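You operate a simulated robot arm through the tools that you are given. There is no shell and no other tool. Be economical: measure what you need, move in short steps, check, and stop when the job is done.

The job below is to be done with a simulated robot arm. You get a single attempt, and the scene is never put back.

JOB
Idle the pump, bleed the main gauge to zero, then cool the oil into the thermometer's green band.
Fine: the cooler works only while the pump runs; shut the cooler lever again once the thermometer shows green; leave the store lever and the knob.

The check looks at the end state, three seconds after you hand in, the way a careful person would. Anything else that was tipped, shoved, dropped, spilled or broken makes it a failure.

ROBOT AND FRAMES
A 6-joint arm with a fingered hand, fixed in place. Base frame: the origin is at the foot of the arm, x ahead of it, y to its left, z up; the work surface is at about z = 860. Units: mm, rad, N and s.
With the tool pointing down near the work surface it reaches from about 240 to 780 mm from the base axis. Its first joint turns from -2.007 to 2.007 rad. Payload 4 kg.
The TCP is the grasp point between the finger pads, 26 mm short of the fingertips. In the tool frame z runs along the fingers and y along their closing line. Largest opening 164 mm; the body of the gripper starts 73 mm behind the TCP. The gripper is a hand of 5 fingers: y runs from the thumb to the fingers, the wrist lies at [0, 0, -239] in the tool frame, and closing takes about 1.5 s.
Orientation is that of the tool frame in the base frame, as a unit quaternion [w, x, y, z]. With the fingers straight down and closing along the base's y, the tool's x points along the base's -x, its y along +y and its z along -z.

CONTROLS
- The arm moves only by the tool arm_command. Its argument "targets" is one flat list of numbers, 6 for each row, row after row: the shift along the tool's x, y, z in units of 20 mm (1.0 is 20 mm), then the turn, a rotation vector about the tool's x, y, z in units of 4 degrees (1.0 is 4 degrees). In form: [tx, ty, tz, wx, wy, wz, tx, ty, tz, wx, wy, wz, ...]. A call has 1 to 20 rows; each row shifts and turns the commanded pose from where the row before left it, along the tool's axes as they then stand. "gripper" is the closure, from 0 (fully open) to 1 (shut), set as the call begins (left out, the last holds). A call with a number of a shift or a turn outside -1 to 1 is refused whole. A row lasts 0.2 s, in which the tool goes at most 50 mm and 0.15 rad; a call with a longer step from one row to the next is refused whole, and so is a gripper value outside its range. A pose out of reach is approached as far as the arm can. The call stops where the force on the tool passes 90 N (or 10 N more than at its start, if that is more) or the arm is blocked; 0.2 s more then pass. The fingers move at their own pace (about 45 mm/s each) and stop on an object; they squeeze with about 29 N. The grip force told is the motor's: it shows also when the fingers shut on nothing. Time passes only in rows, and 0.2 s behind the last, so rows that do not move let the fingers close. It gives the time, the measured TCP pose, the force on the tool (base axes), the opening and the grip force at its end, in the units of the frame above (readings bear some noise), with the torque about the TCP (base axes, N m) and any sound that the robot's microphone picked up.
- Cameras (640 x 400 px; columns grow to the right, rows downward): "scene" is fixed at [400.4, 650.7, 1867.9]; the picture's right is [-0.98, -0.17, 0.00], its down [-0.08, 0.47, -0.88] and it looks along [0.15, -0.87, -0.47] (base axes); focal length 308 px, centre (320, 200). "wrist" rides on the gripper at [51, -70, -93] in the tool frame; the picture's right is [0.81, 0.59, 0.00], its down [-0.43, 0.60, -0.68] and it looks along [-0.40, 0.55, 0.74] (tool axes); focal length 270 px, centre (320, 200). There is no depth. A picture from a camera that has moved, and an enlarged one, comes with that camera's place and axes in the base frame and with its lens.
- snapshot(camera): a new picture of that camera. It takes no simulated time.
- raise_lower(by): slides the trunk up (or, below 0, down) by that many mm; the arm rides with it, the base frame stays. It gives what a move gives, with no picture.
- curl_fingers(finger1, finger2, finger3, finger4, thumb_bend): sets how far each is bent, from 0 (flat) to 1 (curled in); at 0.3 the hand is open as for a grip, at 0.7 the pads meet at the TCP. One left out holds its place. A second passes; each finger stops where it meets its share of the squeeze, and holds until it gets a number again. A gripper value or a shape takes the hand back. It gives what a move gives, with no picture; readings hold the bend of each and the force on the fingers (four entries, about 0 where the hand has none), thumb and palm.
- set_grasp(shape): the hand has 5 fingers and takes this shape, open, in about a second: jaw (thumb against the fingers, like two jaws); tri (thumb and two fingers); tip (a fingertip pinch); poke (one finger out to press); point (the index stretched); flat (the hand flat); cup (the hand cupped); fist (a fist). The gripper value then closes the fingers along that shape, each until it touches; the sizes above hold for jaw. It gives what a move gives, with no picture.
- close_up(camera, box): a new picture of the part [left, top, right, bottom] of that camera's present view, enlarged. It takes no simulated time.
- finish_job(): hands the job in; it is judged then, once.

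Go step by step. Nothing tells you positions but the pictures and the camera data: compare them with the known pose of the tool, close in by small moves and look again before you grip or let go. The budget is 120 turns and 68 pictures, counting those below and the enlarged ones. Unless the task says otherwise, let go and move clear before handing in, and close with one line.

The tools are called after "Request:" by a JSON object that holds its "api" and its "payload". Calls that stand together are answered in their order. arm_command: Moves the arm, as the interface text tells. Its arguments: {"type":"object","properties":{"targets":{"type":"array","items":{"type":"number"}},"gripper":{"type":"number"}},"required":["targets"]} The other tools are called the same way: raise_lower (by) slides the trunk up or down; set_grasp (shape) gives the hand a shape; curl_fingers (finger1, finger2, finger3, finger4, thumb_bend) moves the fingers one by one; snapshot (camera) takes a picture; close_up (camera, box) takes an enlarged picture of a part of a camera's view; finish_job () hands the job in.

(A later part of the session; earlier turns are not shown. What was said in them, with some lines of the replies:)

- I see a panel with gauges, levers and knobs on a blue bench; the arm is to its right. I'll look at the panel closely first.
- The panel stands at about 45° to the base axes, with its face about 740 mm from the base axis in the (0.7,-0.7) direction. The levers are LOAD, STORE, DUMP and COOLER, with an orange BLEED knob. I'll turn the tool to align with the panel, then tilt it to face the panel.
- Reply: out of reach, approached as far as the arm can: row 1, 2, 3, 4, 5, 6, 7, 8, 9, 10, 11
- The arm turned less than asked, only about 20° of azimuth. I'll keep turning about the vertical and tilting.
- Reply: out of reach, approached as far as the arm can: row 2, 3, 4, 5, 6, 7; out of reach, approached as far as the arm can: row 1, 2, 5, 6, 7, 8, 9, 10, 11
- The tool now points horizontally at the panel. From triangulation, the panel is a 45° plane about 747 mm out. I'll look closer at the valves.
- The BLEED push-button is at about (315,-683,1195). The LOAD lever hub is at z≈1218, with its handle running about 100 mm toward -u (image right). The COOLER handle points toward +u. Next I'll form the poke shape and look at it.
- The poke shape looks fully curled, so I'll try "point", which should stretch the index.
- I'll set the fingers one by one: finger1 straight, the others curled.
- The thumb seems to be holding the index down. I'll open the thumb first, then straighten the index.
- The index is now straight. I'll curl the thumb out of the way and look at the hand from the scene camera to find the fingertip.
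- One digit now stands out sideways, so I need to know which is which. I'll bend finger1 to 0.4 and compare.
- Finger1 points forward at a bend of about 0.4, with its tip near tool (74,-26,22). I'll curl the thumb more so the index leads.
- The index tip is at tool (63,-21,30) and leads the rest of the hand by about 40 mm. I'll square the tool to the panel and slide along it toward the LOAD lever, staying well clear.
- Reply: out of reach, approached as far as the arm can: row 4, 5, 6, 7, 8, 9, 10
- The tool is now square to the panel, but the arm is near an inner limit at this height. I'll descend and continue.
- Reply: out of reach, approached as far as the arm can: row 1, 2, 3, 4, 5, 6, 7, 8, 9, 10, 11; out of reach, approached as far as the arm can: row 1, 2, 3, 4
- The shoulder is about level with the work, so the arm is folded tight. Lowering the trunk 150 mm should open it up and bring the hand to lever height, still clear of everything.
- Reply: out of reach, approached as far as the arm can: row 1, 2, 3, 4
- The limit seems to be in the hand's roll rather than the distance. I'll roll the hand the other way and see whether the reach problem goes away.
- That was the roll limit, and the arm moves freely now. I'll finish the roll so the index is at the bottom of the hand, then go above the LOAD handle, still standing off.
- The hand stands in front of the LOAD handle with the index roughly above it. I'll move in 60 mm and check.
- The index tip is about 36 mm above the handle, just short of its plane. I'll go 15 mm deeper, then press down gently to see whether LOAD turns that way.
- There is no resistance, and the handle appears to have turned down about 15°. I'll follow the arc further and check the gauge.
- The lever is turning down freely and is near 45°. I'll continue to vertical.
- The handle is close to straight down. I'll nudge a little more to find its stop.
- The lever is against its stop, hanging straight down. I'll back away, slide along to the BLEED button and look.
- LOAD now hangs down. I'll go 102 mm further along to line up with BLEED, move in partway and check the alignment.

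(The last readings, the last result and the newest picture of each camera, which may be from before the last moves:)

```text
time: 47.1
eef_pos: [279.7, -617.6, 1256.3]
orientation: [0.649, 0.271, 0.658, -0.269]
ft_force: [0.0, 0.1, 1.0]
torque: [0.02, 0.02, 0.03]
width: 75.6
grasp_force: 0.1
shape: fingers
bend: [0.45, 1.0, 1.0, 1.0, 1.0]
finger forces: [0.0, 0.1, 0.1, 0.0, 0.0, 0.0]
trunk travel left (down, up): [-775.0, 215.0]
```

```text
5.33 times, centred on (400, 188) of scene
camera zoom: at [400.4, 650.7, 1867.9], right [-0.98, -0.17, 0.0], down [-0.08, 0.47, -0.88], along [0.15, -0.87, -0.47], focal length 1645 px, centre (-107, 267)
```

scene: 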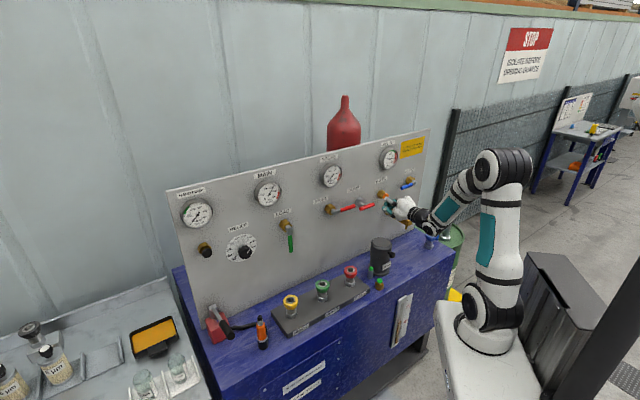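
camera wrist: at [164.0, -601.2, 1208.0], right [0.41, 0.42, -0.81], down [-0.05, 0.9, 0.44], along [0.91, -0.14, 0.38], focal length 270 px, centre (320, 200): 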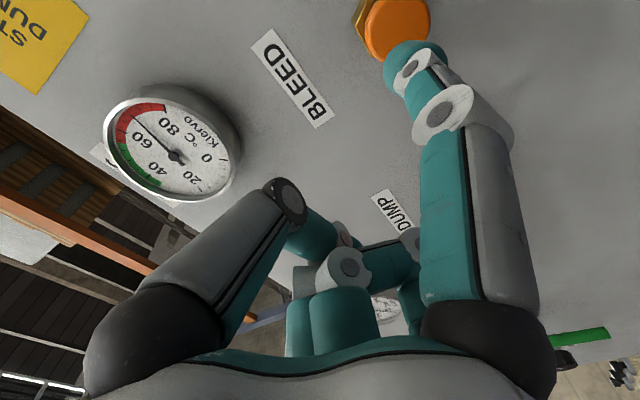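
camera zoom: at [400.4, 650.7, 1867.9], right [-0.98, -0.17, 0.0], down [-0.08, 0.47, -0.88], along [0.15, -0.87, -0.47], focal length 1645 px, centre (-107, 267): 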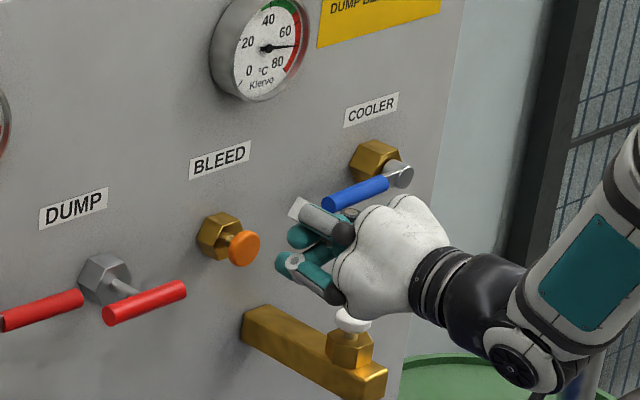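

The tip lines up with the BLEED button, about 40 mm away. I'll move in and press in small steps.

Request:
{"api": "arm_command", "payload": {"targets": [0, 0, 0.9, 0, 0, 0, 0, 0, 0.9, 0, 0, 0, 0, 0, 0.3, 0, 0, 0, 0, 0, 0.3, 0, 0, 0]}}

Request:
{"api": "close_up", "payload": {"camera": "scene", "box": [240, 150, 420, 262]}}

```text
time: 48.1
eef_pos: [312.9, -650.3, 1257.0]
orientation: [0.648, 0.272, 0.658, -0.27]
ft_force: [-3.1, 2.5, -0.5]
torque: [0.22, 0.21, -0.11]
width: 75.4
grasp_force: 3.1
shape: fingers
bend: [0.45, 1.0, 1.0, 1.0, 1.0]
finger forces: [5.2, 0.1, 0.0, 0.0, 0.0, 0.0]
trunk travel left (down, up): [-775.0, 215.0]
```

```text
3.56 times, centred on (330, 206) of scene
camera zoom: at [400.4, 650.7, 1867.9], right [-0.98, -0.17, 0.0], down [-0.08, 0.47, -0.88], along [0.15, -0.87, -0.47], focal length 1097 px, centre (284, 179)
```

zoom: 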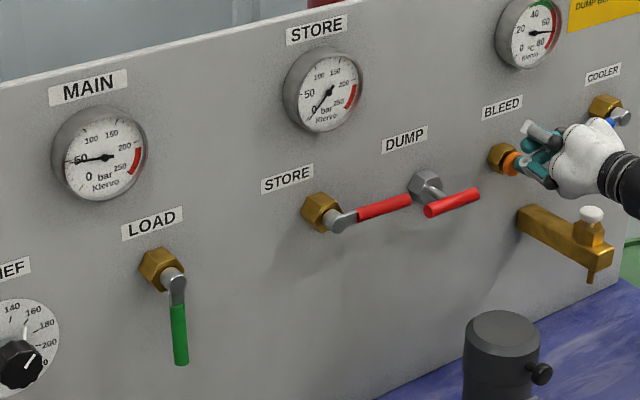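

The main gauge is dropping and is already near 50. I'll press slightly more and hold.

Request:
{"api": "arm_command", "payload": {"targets": [0, 0, 0.2, 0, 0, 0, 0, 0, 0, 0, 0, 0, 0, 0, 0, 0, 0, 0, 0, 0, 0, 0, 0, 0, 0, 0, 0, 0, 0, 0, 0, 0, 0, 0, 0, 0, 0, 0, 0, 0, 0, 0, 0, 0, 0, 0, 0, 0, 0, 0, 0, 0, 0, 0, 0, 0, 0, 0, 0, 0, 0, 0, 0, 0, 0, 0, 0, 0, 0, 0, 0, 0]}}

Request:
{"api": "close_up", "payload": {"camera": "scene", "box": [240, 150, 420, 262]}}

```text
time: 50.8
eef_pos: [314.3, -650.5, 1259.5]
orientation: [0.648, 0.272, 0.658, -0.27]
ft_force: [-15.3, 16.6, 2.1]
torque: [0.97, 0.97, -0.46]
width: 77.1
grasp_force: 11.6
shape: fingers
bend: [0.43, 1.0, 1.0, 1.0, 1.0]
finger forces: [22.8, 0.0, 0.1, 0.0, 0.0, 0.1]
trunk travel left (down, up): [-775.0, 215.0]
```

```text
3.56 times, centred on (330, 206) of scene
camera zoom: at [400.4, 650.7, 1867.9], right [-0.98, -0.17, 0.0], down [-0.08, 0.47, -0.88], along [0.15, -0.87, -0.47], focal length 1097 px, centre (284, 179)
```

zoom: 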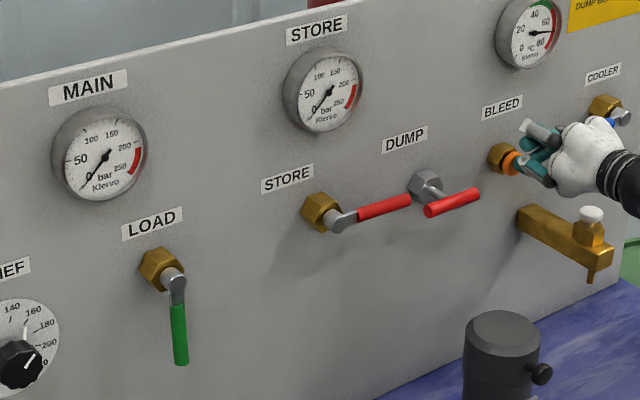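

The main gauge is at zero. I'll release the button, back off, and move to a standoff above the COOLER handle, then check that the main stays at zero.

Request:
{"api": "arm_command", "payload": {"targets": [0, 0, -1, 0, 0, 0, 0, 0, -1, 0, 0, 0, 0, 0, -1, 0, 0, 0, 0, 0, -1, 0, 0, 0, -1, -1, 0, 0, 0, 0, -1, -1, 0, 0, 0, 0, -1, -1, 0, 0, 0, 0, 0, -1, 0, 0, 0, 0, 0, -1, 0, 0, 0, 0, 0, -0.9, 0, 0, 0, 0, 0, 0, 1, 0, 0, 0]}}

Request:
{"api": "snapshot", "payload": {"camera": "wrist"}}

Request:
{"api": "close_up", "payload": {"camera": "scene", "box": [240, 130, 448, 260]}}

```text
time: 53.1
eef_pos: [194.0, -695.2, 1318.7]
orientation: [0.647, 0.273, 0.659, -0.27]
ft_force: [0.1, -0.5, -0.1]
torque: [-0.01, 0.03, 0.03]
width: 75.4
grasp_force: 0.0
shape: fingers
bend: [0.45, 1.0, 1.0, 1.0, 1.0]
finger forces: [0.1, 0.0, 0.0, 0.0, 0.0, 0.0]
trunk travel left (down, up): [-775.0, 215.0]
```

```text
30 pictures are left
camera wrist: at [76.8, -678.3, 1269.0], right [0.41, 0.42, -0.81], down [-0.05, 0.9, 0.44], along [0.91, -0.14, 0.38], focal length 270 px, centre (320, 200)
```

wrist: 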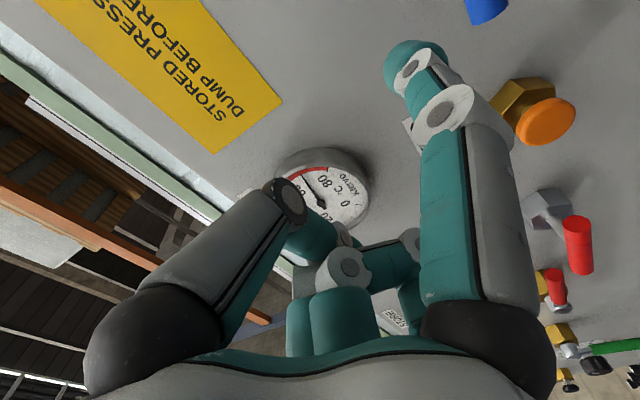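

```text
3.08 times, centred on (344, 195) of scene
camera zoom: at [400.4, 650.7, 1867.9], right [-0.98, -0.17, 0.0], down [-0.08, 0.47, -0.88], along [0.15, -0.87, -0.47], focal length 949 px, centre (246, 215)
```

zoom: 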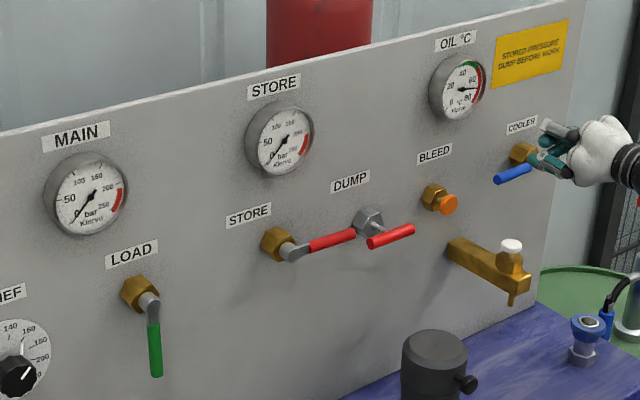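

The main gauge holds at zero. The tip is about 41 mm above the COOLER handle, near its free end. I'll go in 50 mm and press down the first bit.

Request:
{"api": "arm_command", "payload": {"targets": [0, 0, 0.9, 0, 0, 0, 0, 0, 0.9, 0, 0, 0, 0, 0, 0.7, 0, 0, 0, 0.5, 0, 0, 0, 0, 0, 0.5, 0, 0, 0, 0, 0, 0.3, 0, 0, 0, 0, 0, 0.3, 0, 0, 0, 0, 0, 0.3, 0, 0, 0, 0, 0, 0.3, 0, 0, 0, 0, 0]}}

Request:
{"api": "close_up", "payload": {"camera": "scene", "box": [340, 130, 460, 205]}}

```text
time: 55.1
eef_pos: [225.7, -729.2, 1273.2]
orientation: [0.648, 0.272, 0.658, -0.27]
ft_force: [-0.2, 0.7, 0.4]
torque: [0.01, 0.01, -0.01]
width: 75.1
grasp_force: 0.0
shape: fingers
bend: [0.45, 1.0, 1.0, 1.0, 1.0]
finger forces: [0.0, 0.0, 0.1, 0.0, 0.0, 0.0]
trunk travel left (down, up): [-775.0, 215.0]
```

```text
5.33 times, centred on (400, 168) of scene
camera zoom: at [400.4, 650.7, 1867.9], right [-0.98, -0.17, 0.0], down [-0.08, 0.47, -0.88], along [0.15, -0.87, -0.47], focal length 1645 px, centre (-107, 373)
```

zoom: 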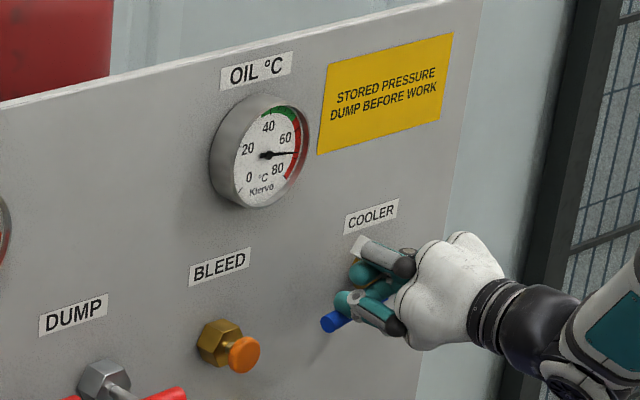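

The handle is turning down without resistance. I'll continue along the arc.

Request:
{"api": "arm_command", "payload": {"targets": [0.5, -0.08, 0, 0, 0, 0, 0.5, -0.08, 0, 0, 0, 0, 0.49, -0.22, 0, 0, 0, 0, 0.49, -0.22, 0, 0, 0, 0, 0.41, -0.34, 0, 0, 0, 0, 0.41, -0.34, 0, 0, 0, 0]}}

Request:
{"api": "close_up", "payload": {"camera": "scene", "box": [340, 130, 460, 205]}}

```text
time: 56.5
eef_pos: [206.9, -748.7, 1217.1]
orientation: [0.648, 0.273, 0.658, -0.27]
ft_force: [1.0, 0.0, 0.7]
torque: [0.0, 0.0, -0.03]
width: 74.3
grasp_force: 0.0
shape: fingers
bend: [0.45, 1.0, 1.0, 1.0, 1.0]
finger forces: [0.0, 0.0, 0.1, 0.0, 0.1, 0.0]
trunk travel left (down, up): [-775.0, 215.0]
```

```text
5.33 times, centred on (400, 168) of scene
camera zoom: at [400.4, 650.7, 1867.9], right [-0.98, -0.17, 0.0], down [-0.08, 0.47, -0.88], along [0.15, -0.87, -0.47], focal length 1645 px, centre (-107, 373)
```

zoom: 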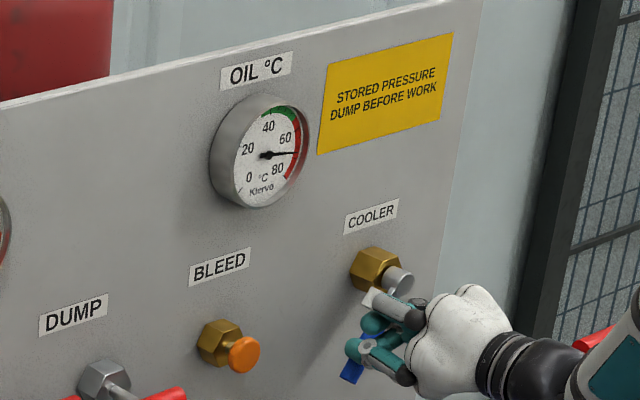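

Request:
{"api": "arm_command", "payload": {"targets": [0.31, -0.44, 0, 0, 0, 0, 0.31, -0.44, 0, 0, 0, 0, 0.18, -0.5, 0, 0, 0, 0, 0.18, -0.5, 0, 0, 0, 0, 0, -0.2, 0, 0, 0, 0, 0, -0.2, 0, 0, 0, 0]}}

Request:
{"api": "close_up", "payload": {"camera": "scene", "box": [340, 130, 460, 205]}}

```text
time: 58.0
eef_pos: [176.1, -780.1, 1197.8]
orientation: [0.648, 0.272, 0.658, -0.27]
ft_force: [0.7, 0.4, -0.1]
torque: [0.04, -0.09, 0.04]
width: 74.2
grasp_force: 0.2
shape: fingers
bend: [0.45, 1.0, 1.0, 1.0, 1.0]
finger forces: [0.8, 0.0, 0.1, 0.0, 0.0, 0.1]
trunk travel left (down, up): [-775.0, 215.0]
```

```text
5.33 times, centred on (400, 168) of scene
camera zoom: at [400.4, 650.7, 1867.9], right [-0.98, -0.17, 0.0], down [-0.08, 0.47, -0.88], along [0.15, -0.87, -0.47], focal length 1645 px, centre (-107, 373)
```

zoom: 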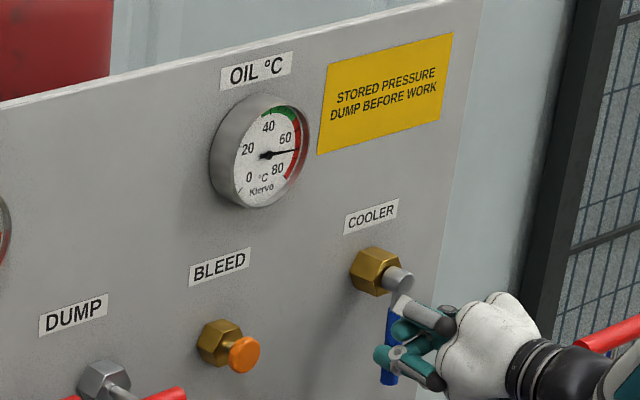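

The handle is nearly vertical, and the needle may have started to move. I'll nudge to the stop and wait a couple of seconds.

Request:
{"api": "arm_command", "payload": {"targets": [0, -0.25, 0, 0, 0, 0, 0, -0.2, 0, 0, 0, 0, 0, 0, 0, 0, 0, 0, 0, 0, 0, 0, 0, 0, 0, 0, 0, 0, 0, 0, 0, 0, 0, 0, 0, 0, 0, 0, 0, 0, 0, 0, 0, 0, 0, 0, 0, 0]}}

Request:
{"api": "close_up", "payload": {"camera": "scene", "box": [340, 130, 460, 205]}}

```text
time: 59.8
eef_pos: [170.1, -785.3, 1198.6]
orientation: [0.648, 0.272, 0.659, -0.27]
ft_force: [4.9, 3.1, -0.2]
torque: [0.18, -0.35, 0.19]
width: 70.5
grasp_force: 2.7
shape: fingers
bend: [0.46, 1.0, 1.0, 1.0, 1.0]
finger forces: [6.1, 0.0, 0.1, 0.0, 0.0, 0.0]
trunk travel left (down, up): [-775.0, 215.0]
```

```text
5.33 times, centred on (400, 168) of scene
camera zoom: at [400.4, 650.7, 1867.9], right [-0.98, -0.17, 0.0], down [-0.08, 0.47, -0.88], along [0.15, -0.87, -0.47], focal length 1645 px, centre (-107, 373)
```

zoom: 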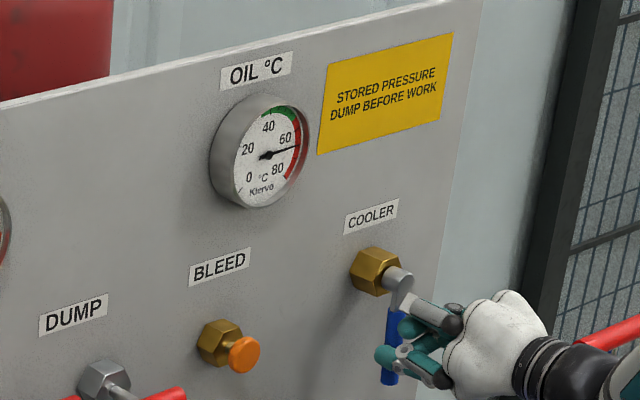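

Oil is cooling at roughly 1–2°/s. I'll back off while it cools, and use the wrist camera to see the handle and plan the closing push from the other side.

Request:
{"api": "arm_command", "payload": {"targets": [0, 0.5, 0, 0, 0, 0, 0, 0, -1, 0, 0, 0, 0, 0, -1, 0, 0, 0]}}

Request:
{"api": "snapshot", "payload": {"camera": "wrist"}}

Request:
{"api": "close_up", "payload": {"camera": "scene", "box": [340, 130, 460, 205]}}

```text
time: 60.5
eef_pos: [145.5, -751.5, 1199.0]
orientation: [0.648, 0.272, 0.658, -0.27]
ft_force: [0.6, -1.0, 0.1]
torque: [0.0, 0.0, 0.0]
width: 74.8
grasp_force: 0.0
shape: fingers
bend: [0.45, 1.0, 1.0, 1.0, 1.0]
finger forces: [0.0, 0.0, 0.1, 0.0, 0.0, 0.0]
trunk travel left (down, up): [-775.0, 215.0]
```

```text
24 pictures are left
camera wrist: at [29.6, -733.4, 1149.6], right [0.41, 0.42, -0.81], down [-0.05, 0.9, 0.44], along [0.91, -0.14, 0.39], focal length 270 px, centre (320, 200)
```

wrist: 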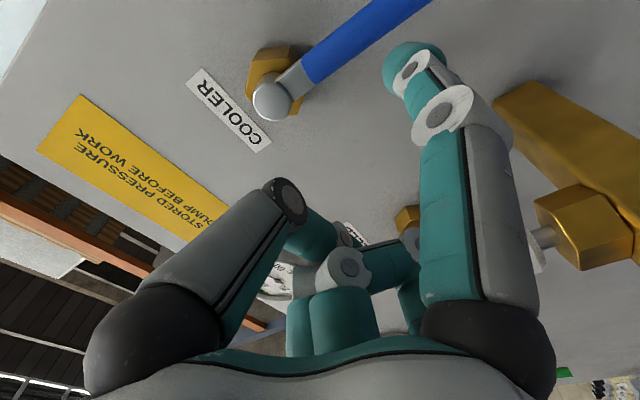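

```text
5.33 times, centred on (400, 168) of scene
camera zoom: at [400.4, 650.7, 1867.9], right [-0.98, -0.17, 0.0], down [-0.08, 0.47, -0.88], along [0.15, -0.87, -0.47], focal length 1645 px, centre (-107, 373)
```

zoom: 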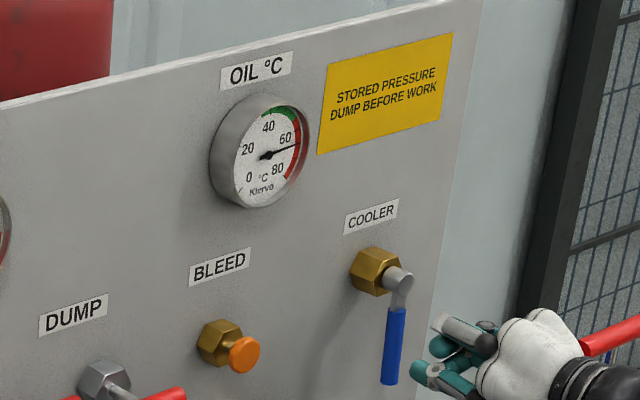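

The handle is hanging vertical at u≈-459, and oil is at about 63 and falling slowly. I'll move the index to the far side of the handle, standing off, then go in.

Request:
{"api": "arm_command", "payload": {"targets": [0.2, -1, 0, 0, 0, 0, 0.2, -1, 0, 0, 0, 0, 0.15, -0.1, 0, 0, 0, 0, 0, 0, 1, 0, 0, 0]}}

Request:
{"api": "snapshot", "payload": {"camera": "wrist"}}

Request:
{"api": "close_up", "payload": {"camera": "scene", "box": [340, 130, 460, 205]}}

```text
time: 61.5
eef_pos: [131.6, -794.5, 1187.8]
orientation: [0.647, 0.272, 0.659, -0.269]
ft_force: [0.1, -0.6, 0.9]
torque: [-0.02, -0.02, -0.02]
width: 75.0
grasp_force: 0.0
shape: fingers
bend: [0.45, 1.0, 1.0, 1.0, 1.0]
finger forces: [0.1, 0.0, 0.0, 0.0, 0.0, 0.0]
trunk travel left (down, up): [-775.0, 215.0]
```

```text
22 pictures are left
camera wrist: at [16.2, -777.7, 1138.8], right [0.4, 0.42, -0.81], down [-0.05, 0.9, 0.44], along [0.91, -0.14, 0.38], focal length 270 px, centre (320, 200)
```

wrist: 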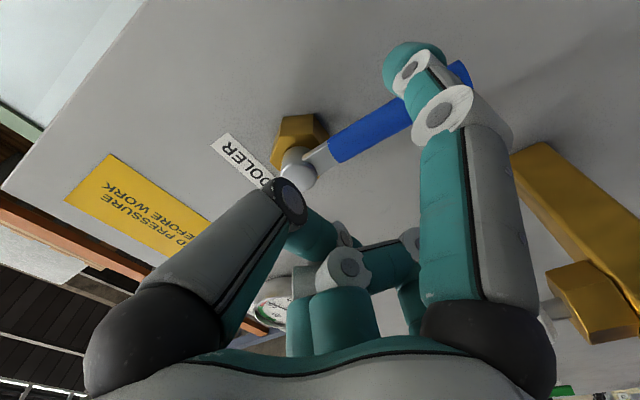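

```text
5.33 times, centred on (400, 168) of scene
camera zoom: at [400.4, 650.7, 1867.9], right [-0.98, -0.17, 0.0], down [-0.08, 0.47, -0.88], along [0.15, -0.87, -0.47], focal length 1645 px, centre (-107, 373)
```

zoom: 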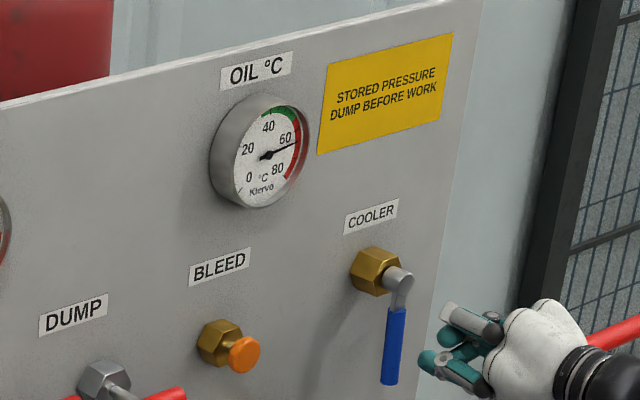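

The tip is beside the handle on its far side. I'll go in the last 20 mm and wait there while it cools.

Request:
{"api": "arm_command", "payload": {"targets": [0, 0, 0.5, 0, 0, 0, 0, 0, 0.5, 0, 0, 0, 0, 0, 0, 0, 0, 0, 0, 0, 0, 0, 0, 0, 0, 0, 0, 0, 0, 0, 0, 0, 0, 0, 0, 0, 0, 0, 0, 0, 0, 0, 0, 0, 0, 0, 0, 0, 0, 0, 0, 0, 0, 0, 0, 0, 0, 0, 0, 0]}}

Request:
{"api": "close_up", "payload": {"camera": "scene", "box": [370, 140, 450, 190]}}

Request:
{"api": "snapshot", "payload": {"camera": "wrist"}}

```text
time: 63.8
eef_pos: [145.1, -807.3, 1187.9]
orientation: [0.647, 0.272, 0.659, -0.27]
ft_force: [-0.3, -0.4, -1.4]
torque: [-0.01, -0.03, 0.04]
width: 74.6
grasp_force: 0.0
shape: fingers
bend: [0.45, 1.0, 1.0, 1.0, 1.0]
finger forces: [0.0, 0.0, 0.1, 0.0, 0.0, 0.0]
trunk travel left (down, up): [-775.0, 215.0]
```

```text
8.00 times, centred on (410, 165) of scene
camera zoom: at [400.4, 650.7, 1867.9], right [-0.98, -0.17, 0.0], down [-0.08, 0.47, -0.88], along [0.15, -0.87, -0.47], focal length 2468 px, centre (-400, 480)
```

zoom: 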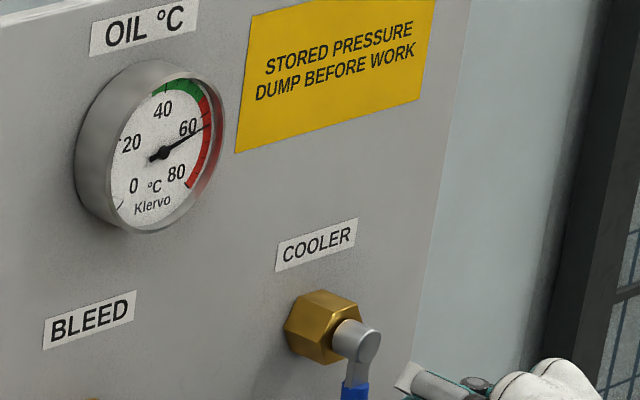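

```text
19 pictures are left
camera wrist: at [28.5, -790.9, 1138.4], right [0.41, 0.42, -0.81], down [-0.05, 0.9, 0.44], along [0.91, -0.14, 0.38], focal length 270 px, centre (320, 200)
```

wrist: 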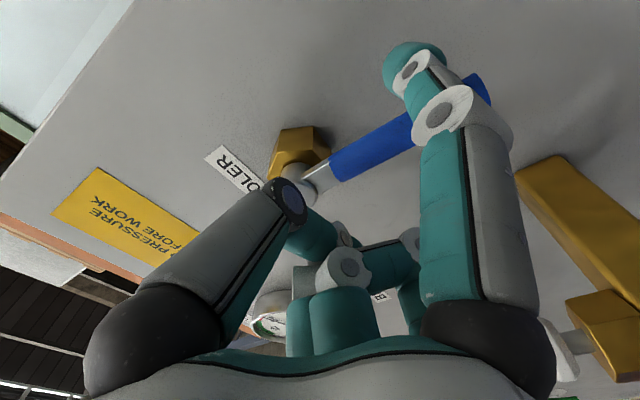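

The needle shows about 62 and falls around 1°/s, and green ends at about 53. I'll wait some eight seconds and look again.

Request:
{"api": "arm_command", "payload": {"targets": [0, 0, 0, 0, 0, 0, 0, 0, 0, 0, 0, 0, 0, 0, 0, 0, 0, 0, 0, 0, 0, 0, 0, 0, 0, 0, 0, 0, 0, 0, 0, 0, 0, 0, 0, 0, 0, 0, 0, 0, 0, 0, 0, 0, 0, 0, 0, 0, 0, 0, 0, 0, 0, 0, 0, 0, 0, 0, 0, 0, 0, 0, 0, 0, 0, 0, 0, 0, 0, 0, 0, 0, 0, 0, 0, 0, 0, 0, 0, 0, 0, 0, 0, 0, 0, 0, 0, 0, 0, 0, 0, 0, 0, 0, 0, 0, 0, 0, 0, 0, 0, 0, 0, 0, 0, 0, 0, 0, 0, 0, 0, 0, 0, 0, 0, 0, 0, 0, 0, 0]}}

Request:
{"api": "arm_command", "payload": {"targets": [0, 0, 0, 0, 0, 0, 0, 0, 0, 0, 0, 0, 0, 0, 0, 0, 0, 0, 0, 0, 0, 0, 0, 0, 0, 0, 0, 0, 0, 0, 0, 0, 0, 0, 0, 0, 0, 0, 0, 0, 0, 0, 0, 0, 0, 0, 0, 0, 0, 0, 0, 0, 0, 0, 0, 0, 0, 0, 0, 0, 0, 0, 0, 0, 0, 0, 0, 0, 0, 0, 0, 0, 0, 0, 0, 0, 0, 0, 0, 0, 0, 0, 0, 0, 0, 0, 0, 0, 0, 0, 0, 0, 0, 0, 0, 0, 0, 0, 0, 0, 0, 0, 0, 0, 0, 0, 0, 0, 0, 0, 0, 0, 0, 0, 0, 0, 0, 0, 0, 0]}}

Request:
{"api": "close_up", "payload": {"camera": "scene", "box": [370, 140, 450, 190]}}

```text
time: 68.0
eef_pos: [144.3, -809.0, 1186.7]
orientation: [0.648, 0.272, 0.658, -0.27]
ft_force: [-0.2, -0.7, 1.0]
torque: [-0.03, 0.0, -0.01]
width: 74.6
grasp_force: 0.1
shape: fingers
bend: [0.45, 1.0, 1.0, 1.0, 1.0]
finger forces: [0.0, 0.0, 0.0, 0.0, 0.0, 0.0]
trunk travel left (down, up): [-775.0, 215.0]
```

```text
time: 72.2
eef_pos: [144.9, -808.3, 1186.9]
orientation: [0.647, 0.273, 0.658, -0.271]
ft_force: [-0.1, 0.8, 1.1]
torque: [0.02, -0.02, -0.01]
width: 74.7
grasp_force: 0.0
shape: fingers
bend: [0.45, 1.0, 1.0, 1.0, 1.0]
finger forces: [0.0, 0.0, 0.1, 0.0, 0.1, 0.1]
trunk travel left (down, up): [-775.0, 215.0]
```

```text
8.00 times, centred on (410, 165) of scene
camera zoom: at [400.4, 650.7, 1867.9], right [-0.98, -0.17, 0.0], down [-0.08, 0.47, -0.88], along [0.15, -0.87, -0.47], focal length 2468 px, centre (-400, 480)
```

zoom: 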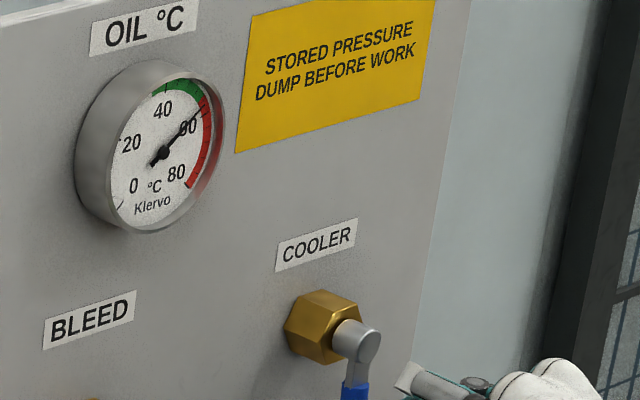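

The needle is just at the red/green boundary. Another eight seconds should bring it near mid-green.

Request:
{"api": "arm_command", "payload": {"targets": [0, 0, 0, 0, 0, 0, 0, 0, 0, 0, 0, 0, 0, 0, 0, 0, 0, 0, 0, 0, 0, 0, 0, 0, 0, 0, 0, 0, 0, 0, 0, 0, 0, 0, 0, 0, 0, 0, 0, 0, 0, 0, 0, 0, 0, 0, 0, 0, 0, 0, 0, 0, 0, 0, 0, 0, 0, 0, 0, 0, 0, 0, 0, 0, 0, 0, 0, 0, 0, 0, 0, 0, 0, 0, 0, 0, 0, 0, 0, 0, 0, 0, 0, 0, 0, 0, 0, 0, 0, 0, 0, 0, 0, 0, 0, 0, 0, 0, 0, 0, 0, 0, 0, 0, 0, 0, 0, 0, 0, 0, 0, 0, 0, 0, 0, 0, 0, 0, 0, 0]}}

Request:
{"api": "arm_command", "payload": {"targets": [0, 0, 0, 0, 0, 0, 0, 0, 0, 0, 0, 0, 0, 0, 0, 0, 0, 0, 0, 0, 0, 0, 0, 0, 0, 0, 0, 0, 0, 0, 0, 0, 0, 0, 0, 0, 0, 0, 0, 0, 0, 0, 0, 0, 0, 0, 0, 0, 0, 0, 0, 0, 0, 0, 0, 0, 0, 0, 0, 0, 0, 0, 0, 0, 0, 0, 0, 0, 0, 0, 0, 0, 0, 0, 0, 0, 0, 0]}}

Request:
{"api": "close_up", "payload": {"camera": "scene", "box": [370, 140, 450, 190]}}

```text
time: 76.3
eef_pos: [144.9, -808.0, 1187.9]
orientation: [0.647, 0.272, 0.658, -0.27]
ft_force: [0.0, -0.2, 0.1]
torque: [-0.03, 0.03, 0.0]
width: 74.7
grasp_force: 0.2
shape: fingers
bend: [0.45, 1.0, 1.0, 1.0, 1.0]
finger forces: [0.0, 0.1, 0.1, 0.0, 0.0, 0.1]
trunk travel left (down, up): [-775.0, 215.0]
```

```text
time: 79.2
eef_pos: [145.2, -808.9, 1188.2]
orientation: [0.647, 0.273, 0.658, -0.271]
ft_force: [-0.1, 0.5, 0.1]
torque: [0.03, -0.02, 0.0]
width: 74.7
grasp_force: 0.1
shape: fingers
bend: [0.45, 1.0, 1.0, 1.0, 1.0]
finger forces: [0.0, 0.0, 0.0, 0.1, 0.0, 0.0]
trunk travel left (down, up): [-775.0, 215.0]
```

```text
8.00 times, centred on (410, 165) of scene
camera zoom: at [400.4, 650.7, 1867.9], right [-0.98, -0.17, 0.0], down [-0.08, 0.47, -0.88], along [0.15, -0.87, -0.47], focal length 2468 px, centre (-400, 480)
```

zoom: 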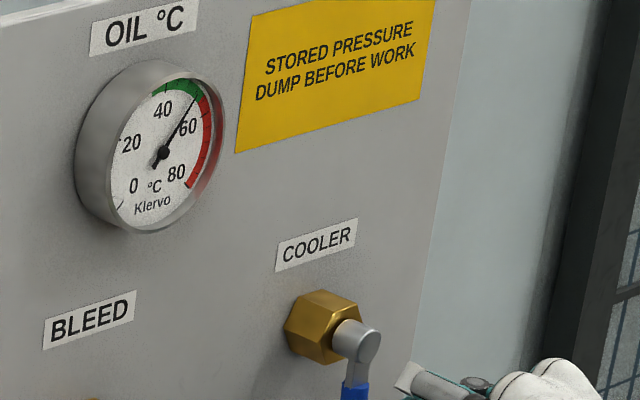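

The needle is in green. I'll start closing by pushing the handle back up along its arc, first to about 45°.

Request:
{"api": "arm_command", "payload": {"targets": [0, 0.5, 0, 0, 0, 0, 0.05, 0.55, 0, 0, 0, 0, 0.05, 0.55, 0, 0, 0, 0, -0.08, 0.55, 0, 0, 0, 0, -0.08, 0.55, 0, 0, 0, 0, -0.22, 0.5, 0, 0, 0, 0, -0.22, 0.5, 0, 0, 0, 0]}}

Request:
{"api": "close_up", "payload": {"camera": "scene", "box": [340, 130, 460, 205]}}

```text
time: 80.8
eef_pos: [197.1, -754.3, 1196.0]
orientation: [0.647, 0.271, 0.659, -0.27]
ft_force: [-1.3, 0.3, 1.2]
torque: [-0.05, 0.03, -0.01]
width: 75.9
grasp_force: 0.3
shape: fingers
bend: [0.45, 1.0, 1.0, 1.0, 1.0]
finger forces: [0.6, 0.0, 0.1, 0.0, 0.0, 0.0]
trunk travel left (down, up): [-775.0, 215.0]
```

```text
5.33 times, centred on (400, 168) of scene
camera zoom: at [400.4, 650.7, 1867.9], right [-0.98, -0.17, 0.0], down [-0.08, 0.47, -0.88], along [0.15, -0.87, -0.47], focal length 1645 px, centre (-107, 373)
```

zoom: 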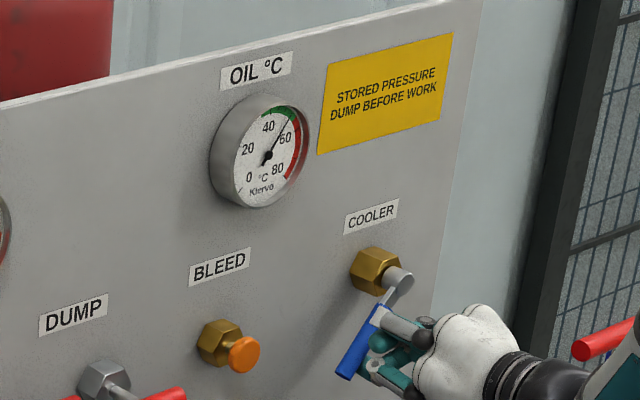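

It works, and the handle is at about 45°. I'll continue up to horizontal.

Request:
{"api": "arm_command", "payload": {"targets": [-0.35, 0.43, 0, 0, 0, 0, -0.35, 0.43, 0, 0, 0, 0, -0.45, 0.33, 0, 0, 0, 0, -0.45, 0.33, 0, 0, 0, 0, -0.52, 0.2, 0, 0, 0, 0, -0.52, 0.2, 0, 0, 0, 0]}}

Request:
{"api": "close_up", "payload": {"camera": "scene", "box": [340, 130, 460, 205]}}

```text
time: 82.2
eef_pos: [225.8, -728.7, 1250.2]
orientation: [0.648, 0.273, 0.658, -0.27]
ft_force: [-1.2, -0.5, -1.2]
torque: [0.04, 0.05, -0.04]
width: 77.4
grasp_force: 0.6
shape: fingers
bend: [0.44, 1.0, 1.0, 1.0, 1.0]
finger forces: [0.7, 0.0, 0.1, 0.0, 0.0, 0.1]
trunk travel left (down, up): [-775.0, 215.0]
```

```text
5.33 times, centred on (400, 168) of scene
camera zoom: at [400.4, 650.7, 1867.9], right [-0.98, -0.17, 0.0], down [-0.08, 0.47, -0.88], along [0.15, -0.87, -0.47], focal length 1645 px, centre (-107, 373)
```

zoom: 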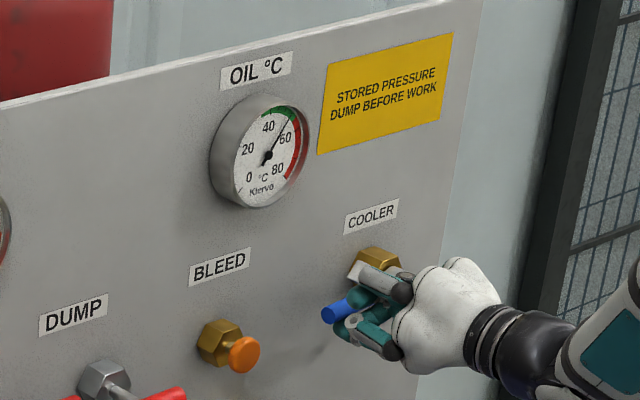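

It's almost back to horizontal. I'll nudge up in small steps to the stop.

Request:
{"api": "arm_command", "payload": {"targets": [-0.2, 0, 0, 0, 0, 0, -0.2, 0, 0, 0, 0, 0]}}

```text
time: 82.8
eef_pos: [225.4, -730.0, 1257.9]
orientation: [0.647, 0.272, 0.659, -0.269]
ft_force: [-0.6, -0.7, -2.2]
torque: [0.03, 0.11, -0.03]
width: 78.9
grasp_force: 0.9
shape: fingers
bend: [0.43, 1.0, 1.0, 1.0, 1.0]
finger forces: [2.6, 0.0, 0.0, 0.0, 0.0, 0.0]
trunk travel left (down, up): [-775.0, 215.0]
```

Force is building at the stop. I'll nudge slightly more, then ease off, retreat and check.

Request:
{"api": "arm_command", "payload": {"targets": [-0.2, 0, 0, 0, 0, 0]}}

Request:
{"api": "arm_command", "payload": {"targets": [0.6, 0, 0, 0, 0, 0, 0, 0, -1, 0, 0, 0, 0, 0, -1, 0, 0, 0, 0, 0, -1, 0, 0, 0, 0, 0, -1, 0, 0, 0, 0, 0, -1, 0, 0, 0]}}

Request:
{"api": "close_up", "payload": {"camera": "scene", "box": [340, 130, 460, 205]}}

Request:
{"api": "snapshot", "payload": {"camera": "wrist"}}

```text
time: 83.2
eef_pos: [225.6, -729.9, 1261.2]
orientation: [0.647, 0.273, 0.66, -0.269]
ft_force: [-1.6, -0.7, -4.6]
torque: [0.19, 0.14, -0.04]
width: 81.2
grasp_force: 3.0
shape: fingers
bend: [0.42, 1.0, 1.0, 1.0, 1.0]
finger forces: [4.3, 0.1, 0.0, 0.0, 0.0, 0.0]
trunk travel left (down, up): [-775.0, 215.0]
```

```text
time: 84.5
eef_pos: [155.1, -658.7, 1250.1]
orientation: [0.648, 0.272, 0.659, -0.27]
ft_force: [0.1, 0.1, -0.4]
torque: [-0.05, -0.03, 0.03]
width: 75.1
grasp_force: 0.1
shape: fingers
bend: [0.45, 1.0, 1.0, 1.0, 1.0]
finger forces: [0.1, 0.1, 0.0, 0.0, 0.0, 0.1]
trunk travel left (down, up): [-775.0, 215.0]
```

```text
5.33 times, centred on (400, 168) of scene
camera zoom: at [400.4, 650.7, 1867.9], right [-0.98, -0.17, 0.0], down [-0.08, 0.47, -0.88], along [0.15, -0.87, -0.47], focal length 1645 px, centre (-107, 373)
```

zoom: 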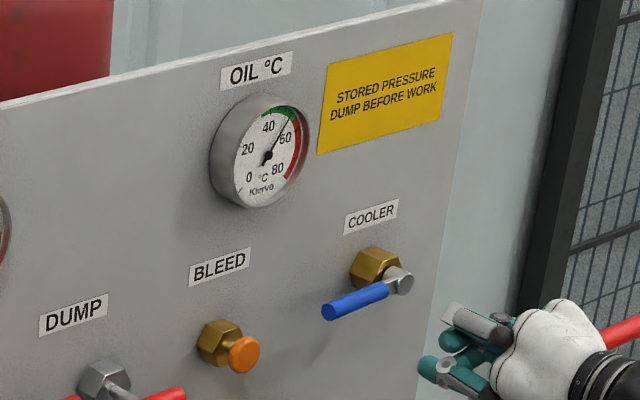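

```text
13 pictures are left
camera wrist: at [39.1, -641.5, 1201.4], right [0.41, 0.42, -0.81], down [-0.05, 0.9, 0.44], along [0.91, -0.14, 0.39], focal length 270 px, centre (320, 200)
```

wrist: 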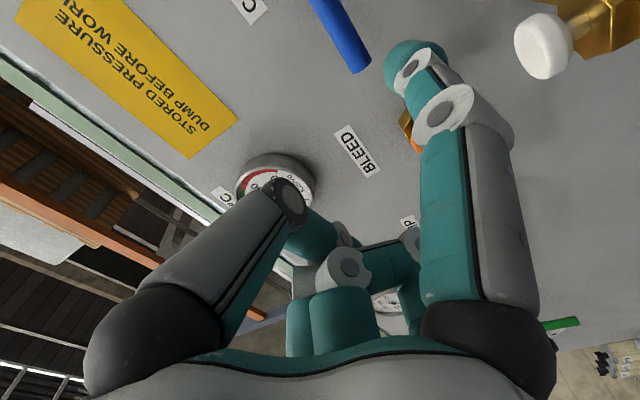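

The COOLER handle is back to its starting position and the needle is in green. I'll wait a few seconds to check for drift and view everything.

Request:
{"api": "close_up", "payload": {"camera": "scene", "box": [370, 140, 450, 190]}}

Request:
{"api": "arm_command", "payload": {"targets": [0, 0, -1, 0, 0, 0, 0, 0, -1, 0, 0, 0, 0, 0, 0, 0, 0, 0, 0, 0, 0, 0, 0, 0, 0, 0, 0, 0, 0, 0, 0, 0, 0, 0, 0, 0, 0, 0, 0, 0, 0, 0, 0, 0, 0, 0, 0, 0, 0, 0, 0, 0, 0, 0, 0, 0, 0, 0, 0, 0, 0, 0, 0, 0, 0, 0, 0, 0, 0, 0, 0, 0, 0, 0, 0, 0, 0, 0, 0, 0, 0, 0, 0, 0, 0, 0, 0, 0, 0, 0, 0, 0, 0, 0, 0, 0, 0, 0, 0, 0, 0, 0]}}

Request:
{"api": "close_up", "payload": {"camera": "scene", "box": [370, 140, 450, 190]}}

Request:
{"api": "close_up", "payload": {"camera": "scene", "box": [230, 150, 390, 250]}}

```text
8.00 times, centred on (410, 165) of scene
camera zoom: at [400.4, 650.7, 1867.9], right [-0.98, -0.17, 0.0], down [-0.08, 0.47, -0.88], along [0.15, -0.87, -0.47], focal length 2468 px, centre (-400, 480)
```

zoom: 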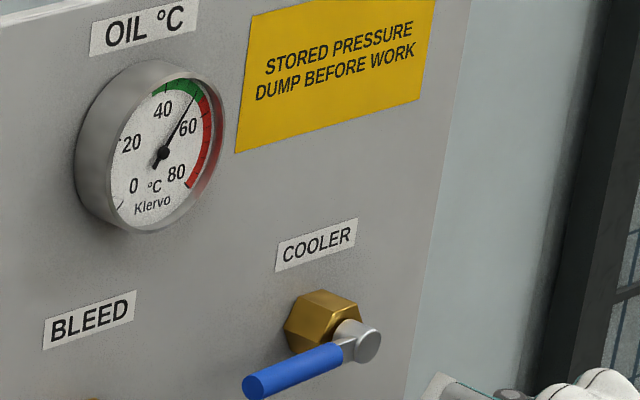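

```text
time: 88.2
eef_pos: [128.0, -630.8, 1250.2]
orientation: [0.648, 0.272, 0.658, -0.27]
ft_force: [-0.1, -0.4, -0.1]
torque: [0.02, 0.0, -0.02]
width: 75.2
grasp_force: 0.1
shape: fingers
bend: [0.45, 1.0, 1.0, 1.0, 1.0]
finger forces: [0.1, 0.1, 0.1, 0.0, 0.0, 0.0]
trunk travel left (down, up): [-775.0, 215.0]
```

```text
8.00 times, centred on (410, 165) of scene
camera zoom: at [400.4, 650.7, 1867.9], right [-0.98, -0.17, 0.0], down [-0.08, 0.47, -0.88], along [0.15, -0.87, -0.47], focal length 2468 px, centre (-400, 480)
```

zoom: 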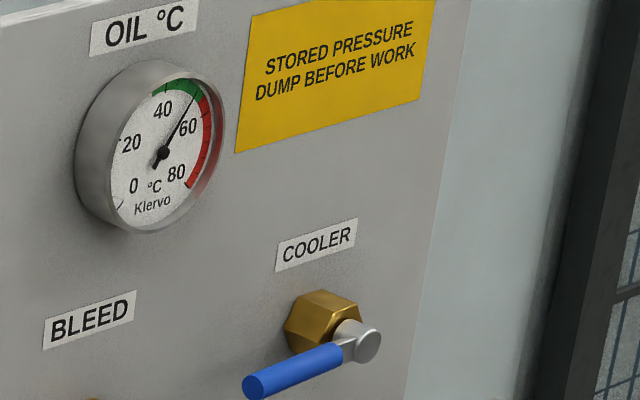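

```text
4.00 times, centred on (310, 200) of scene
camera zoom: at [400.4, 650.7, 1867.9], right [-0.98, -0.17, 0.0], down [-0.08, 0.47, -0.88], along [0.15, -0.87, -0.47], focal length 1234 px, centre (360, 200)
```

zoom: 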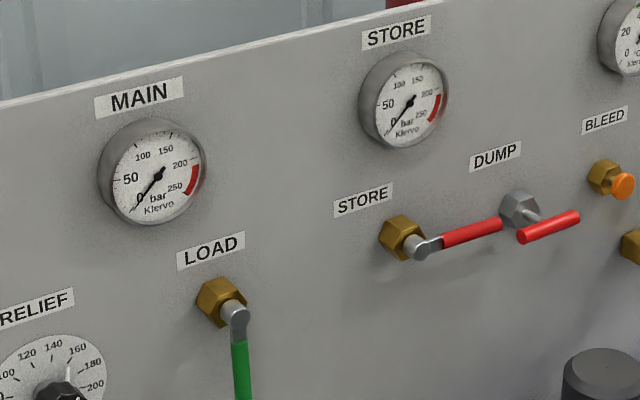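

LOAD is down (pump idle), the main gauge reads zero, and the oil needle is steady in green with COOLER shut. The store lever and relief knob are untouched and the hand is clear, so I'm handing in.

Request:
{"api": "finish_job", "payload": {}}

```text
The job is handed in.
```

The job is handed in: the pump is idled with the LOAD lever down, the main gauge is bled to zero, the oil has held steady in the green band, and the cooler lever is shut again.
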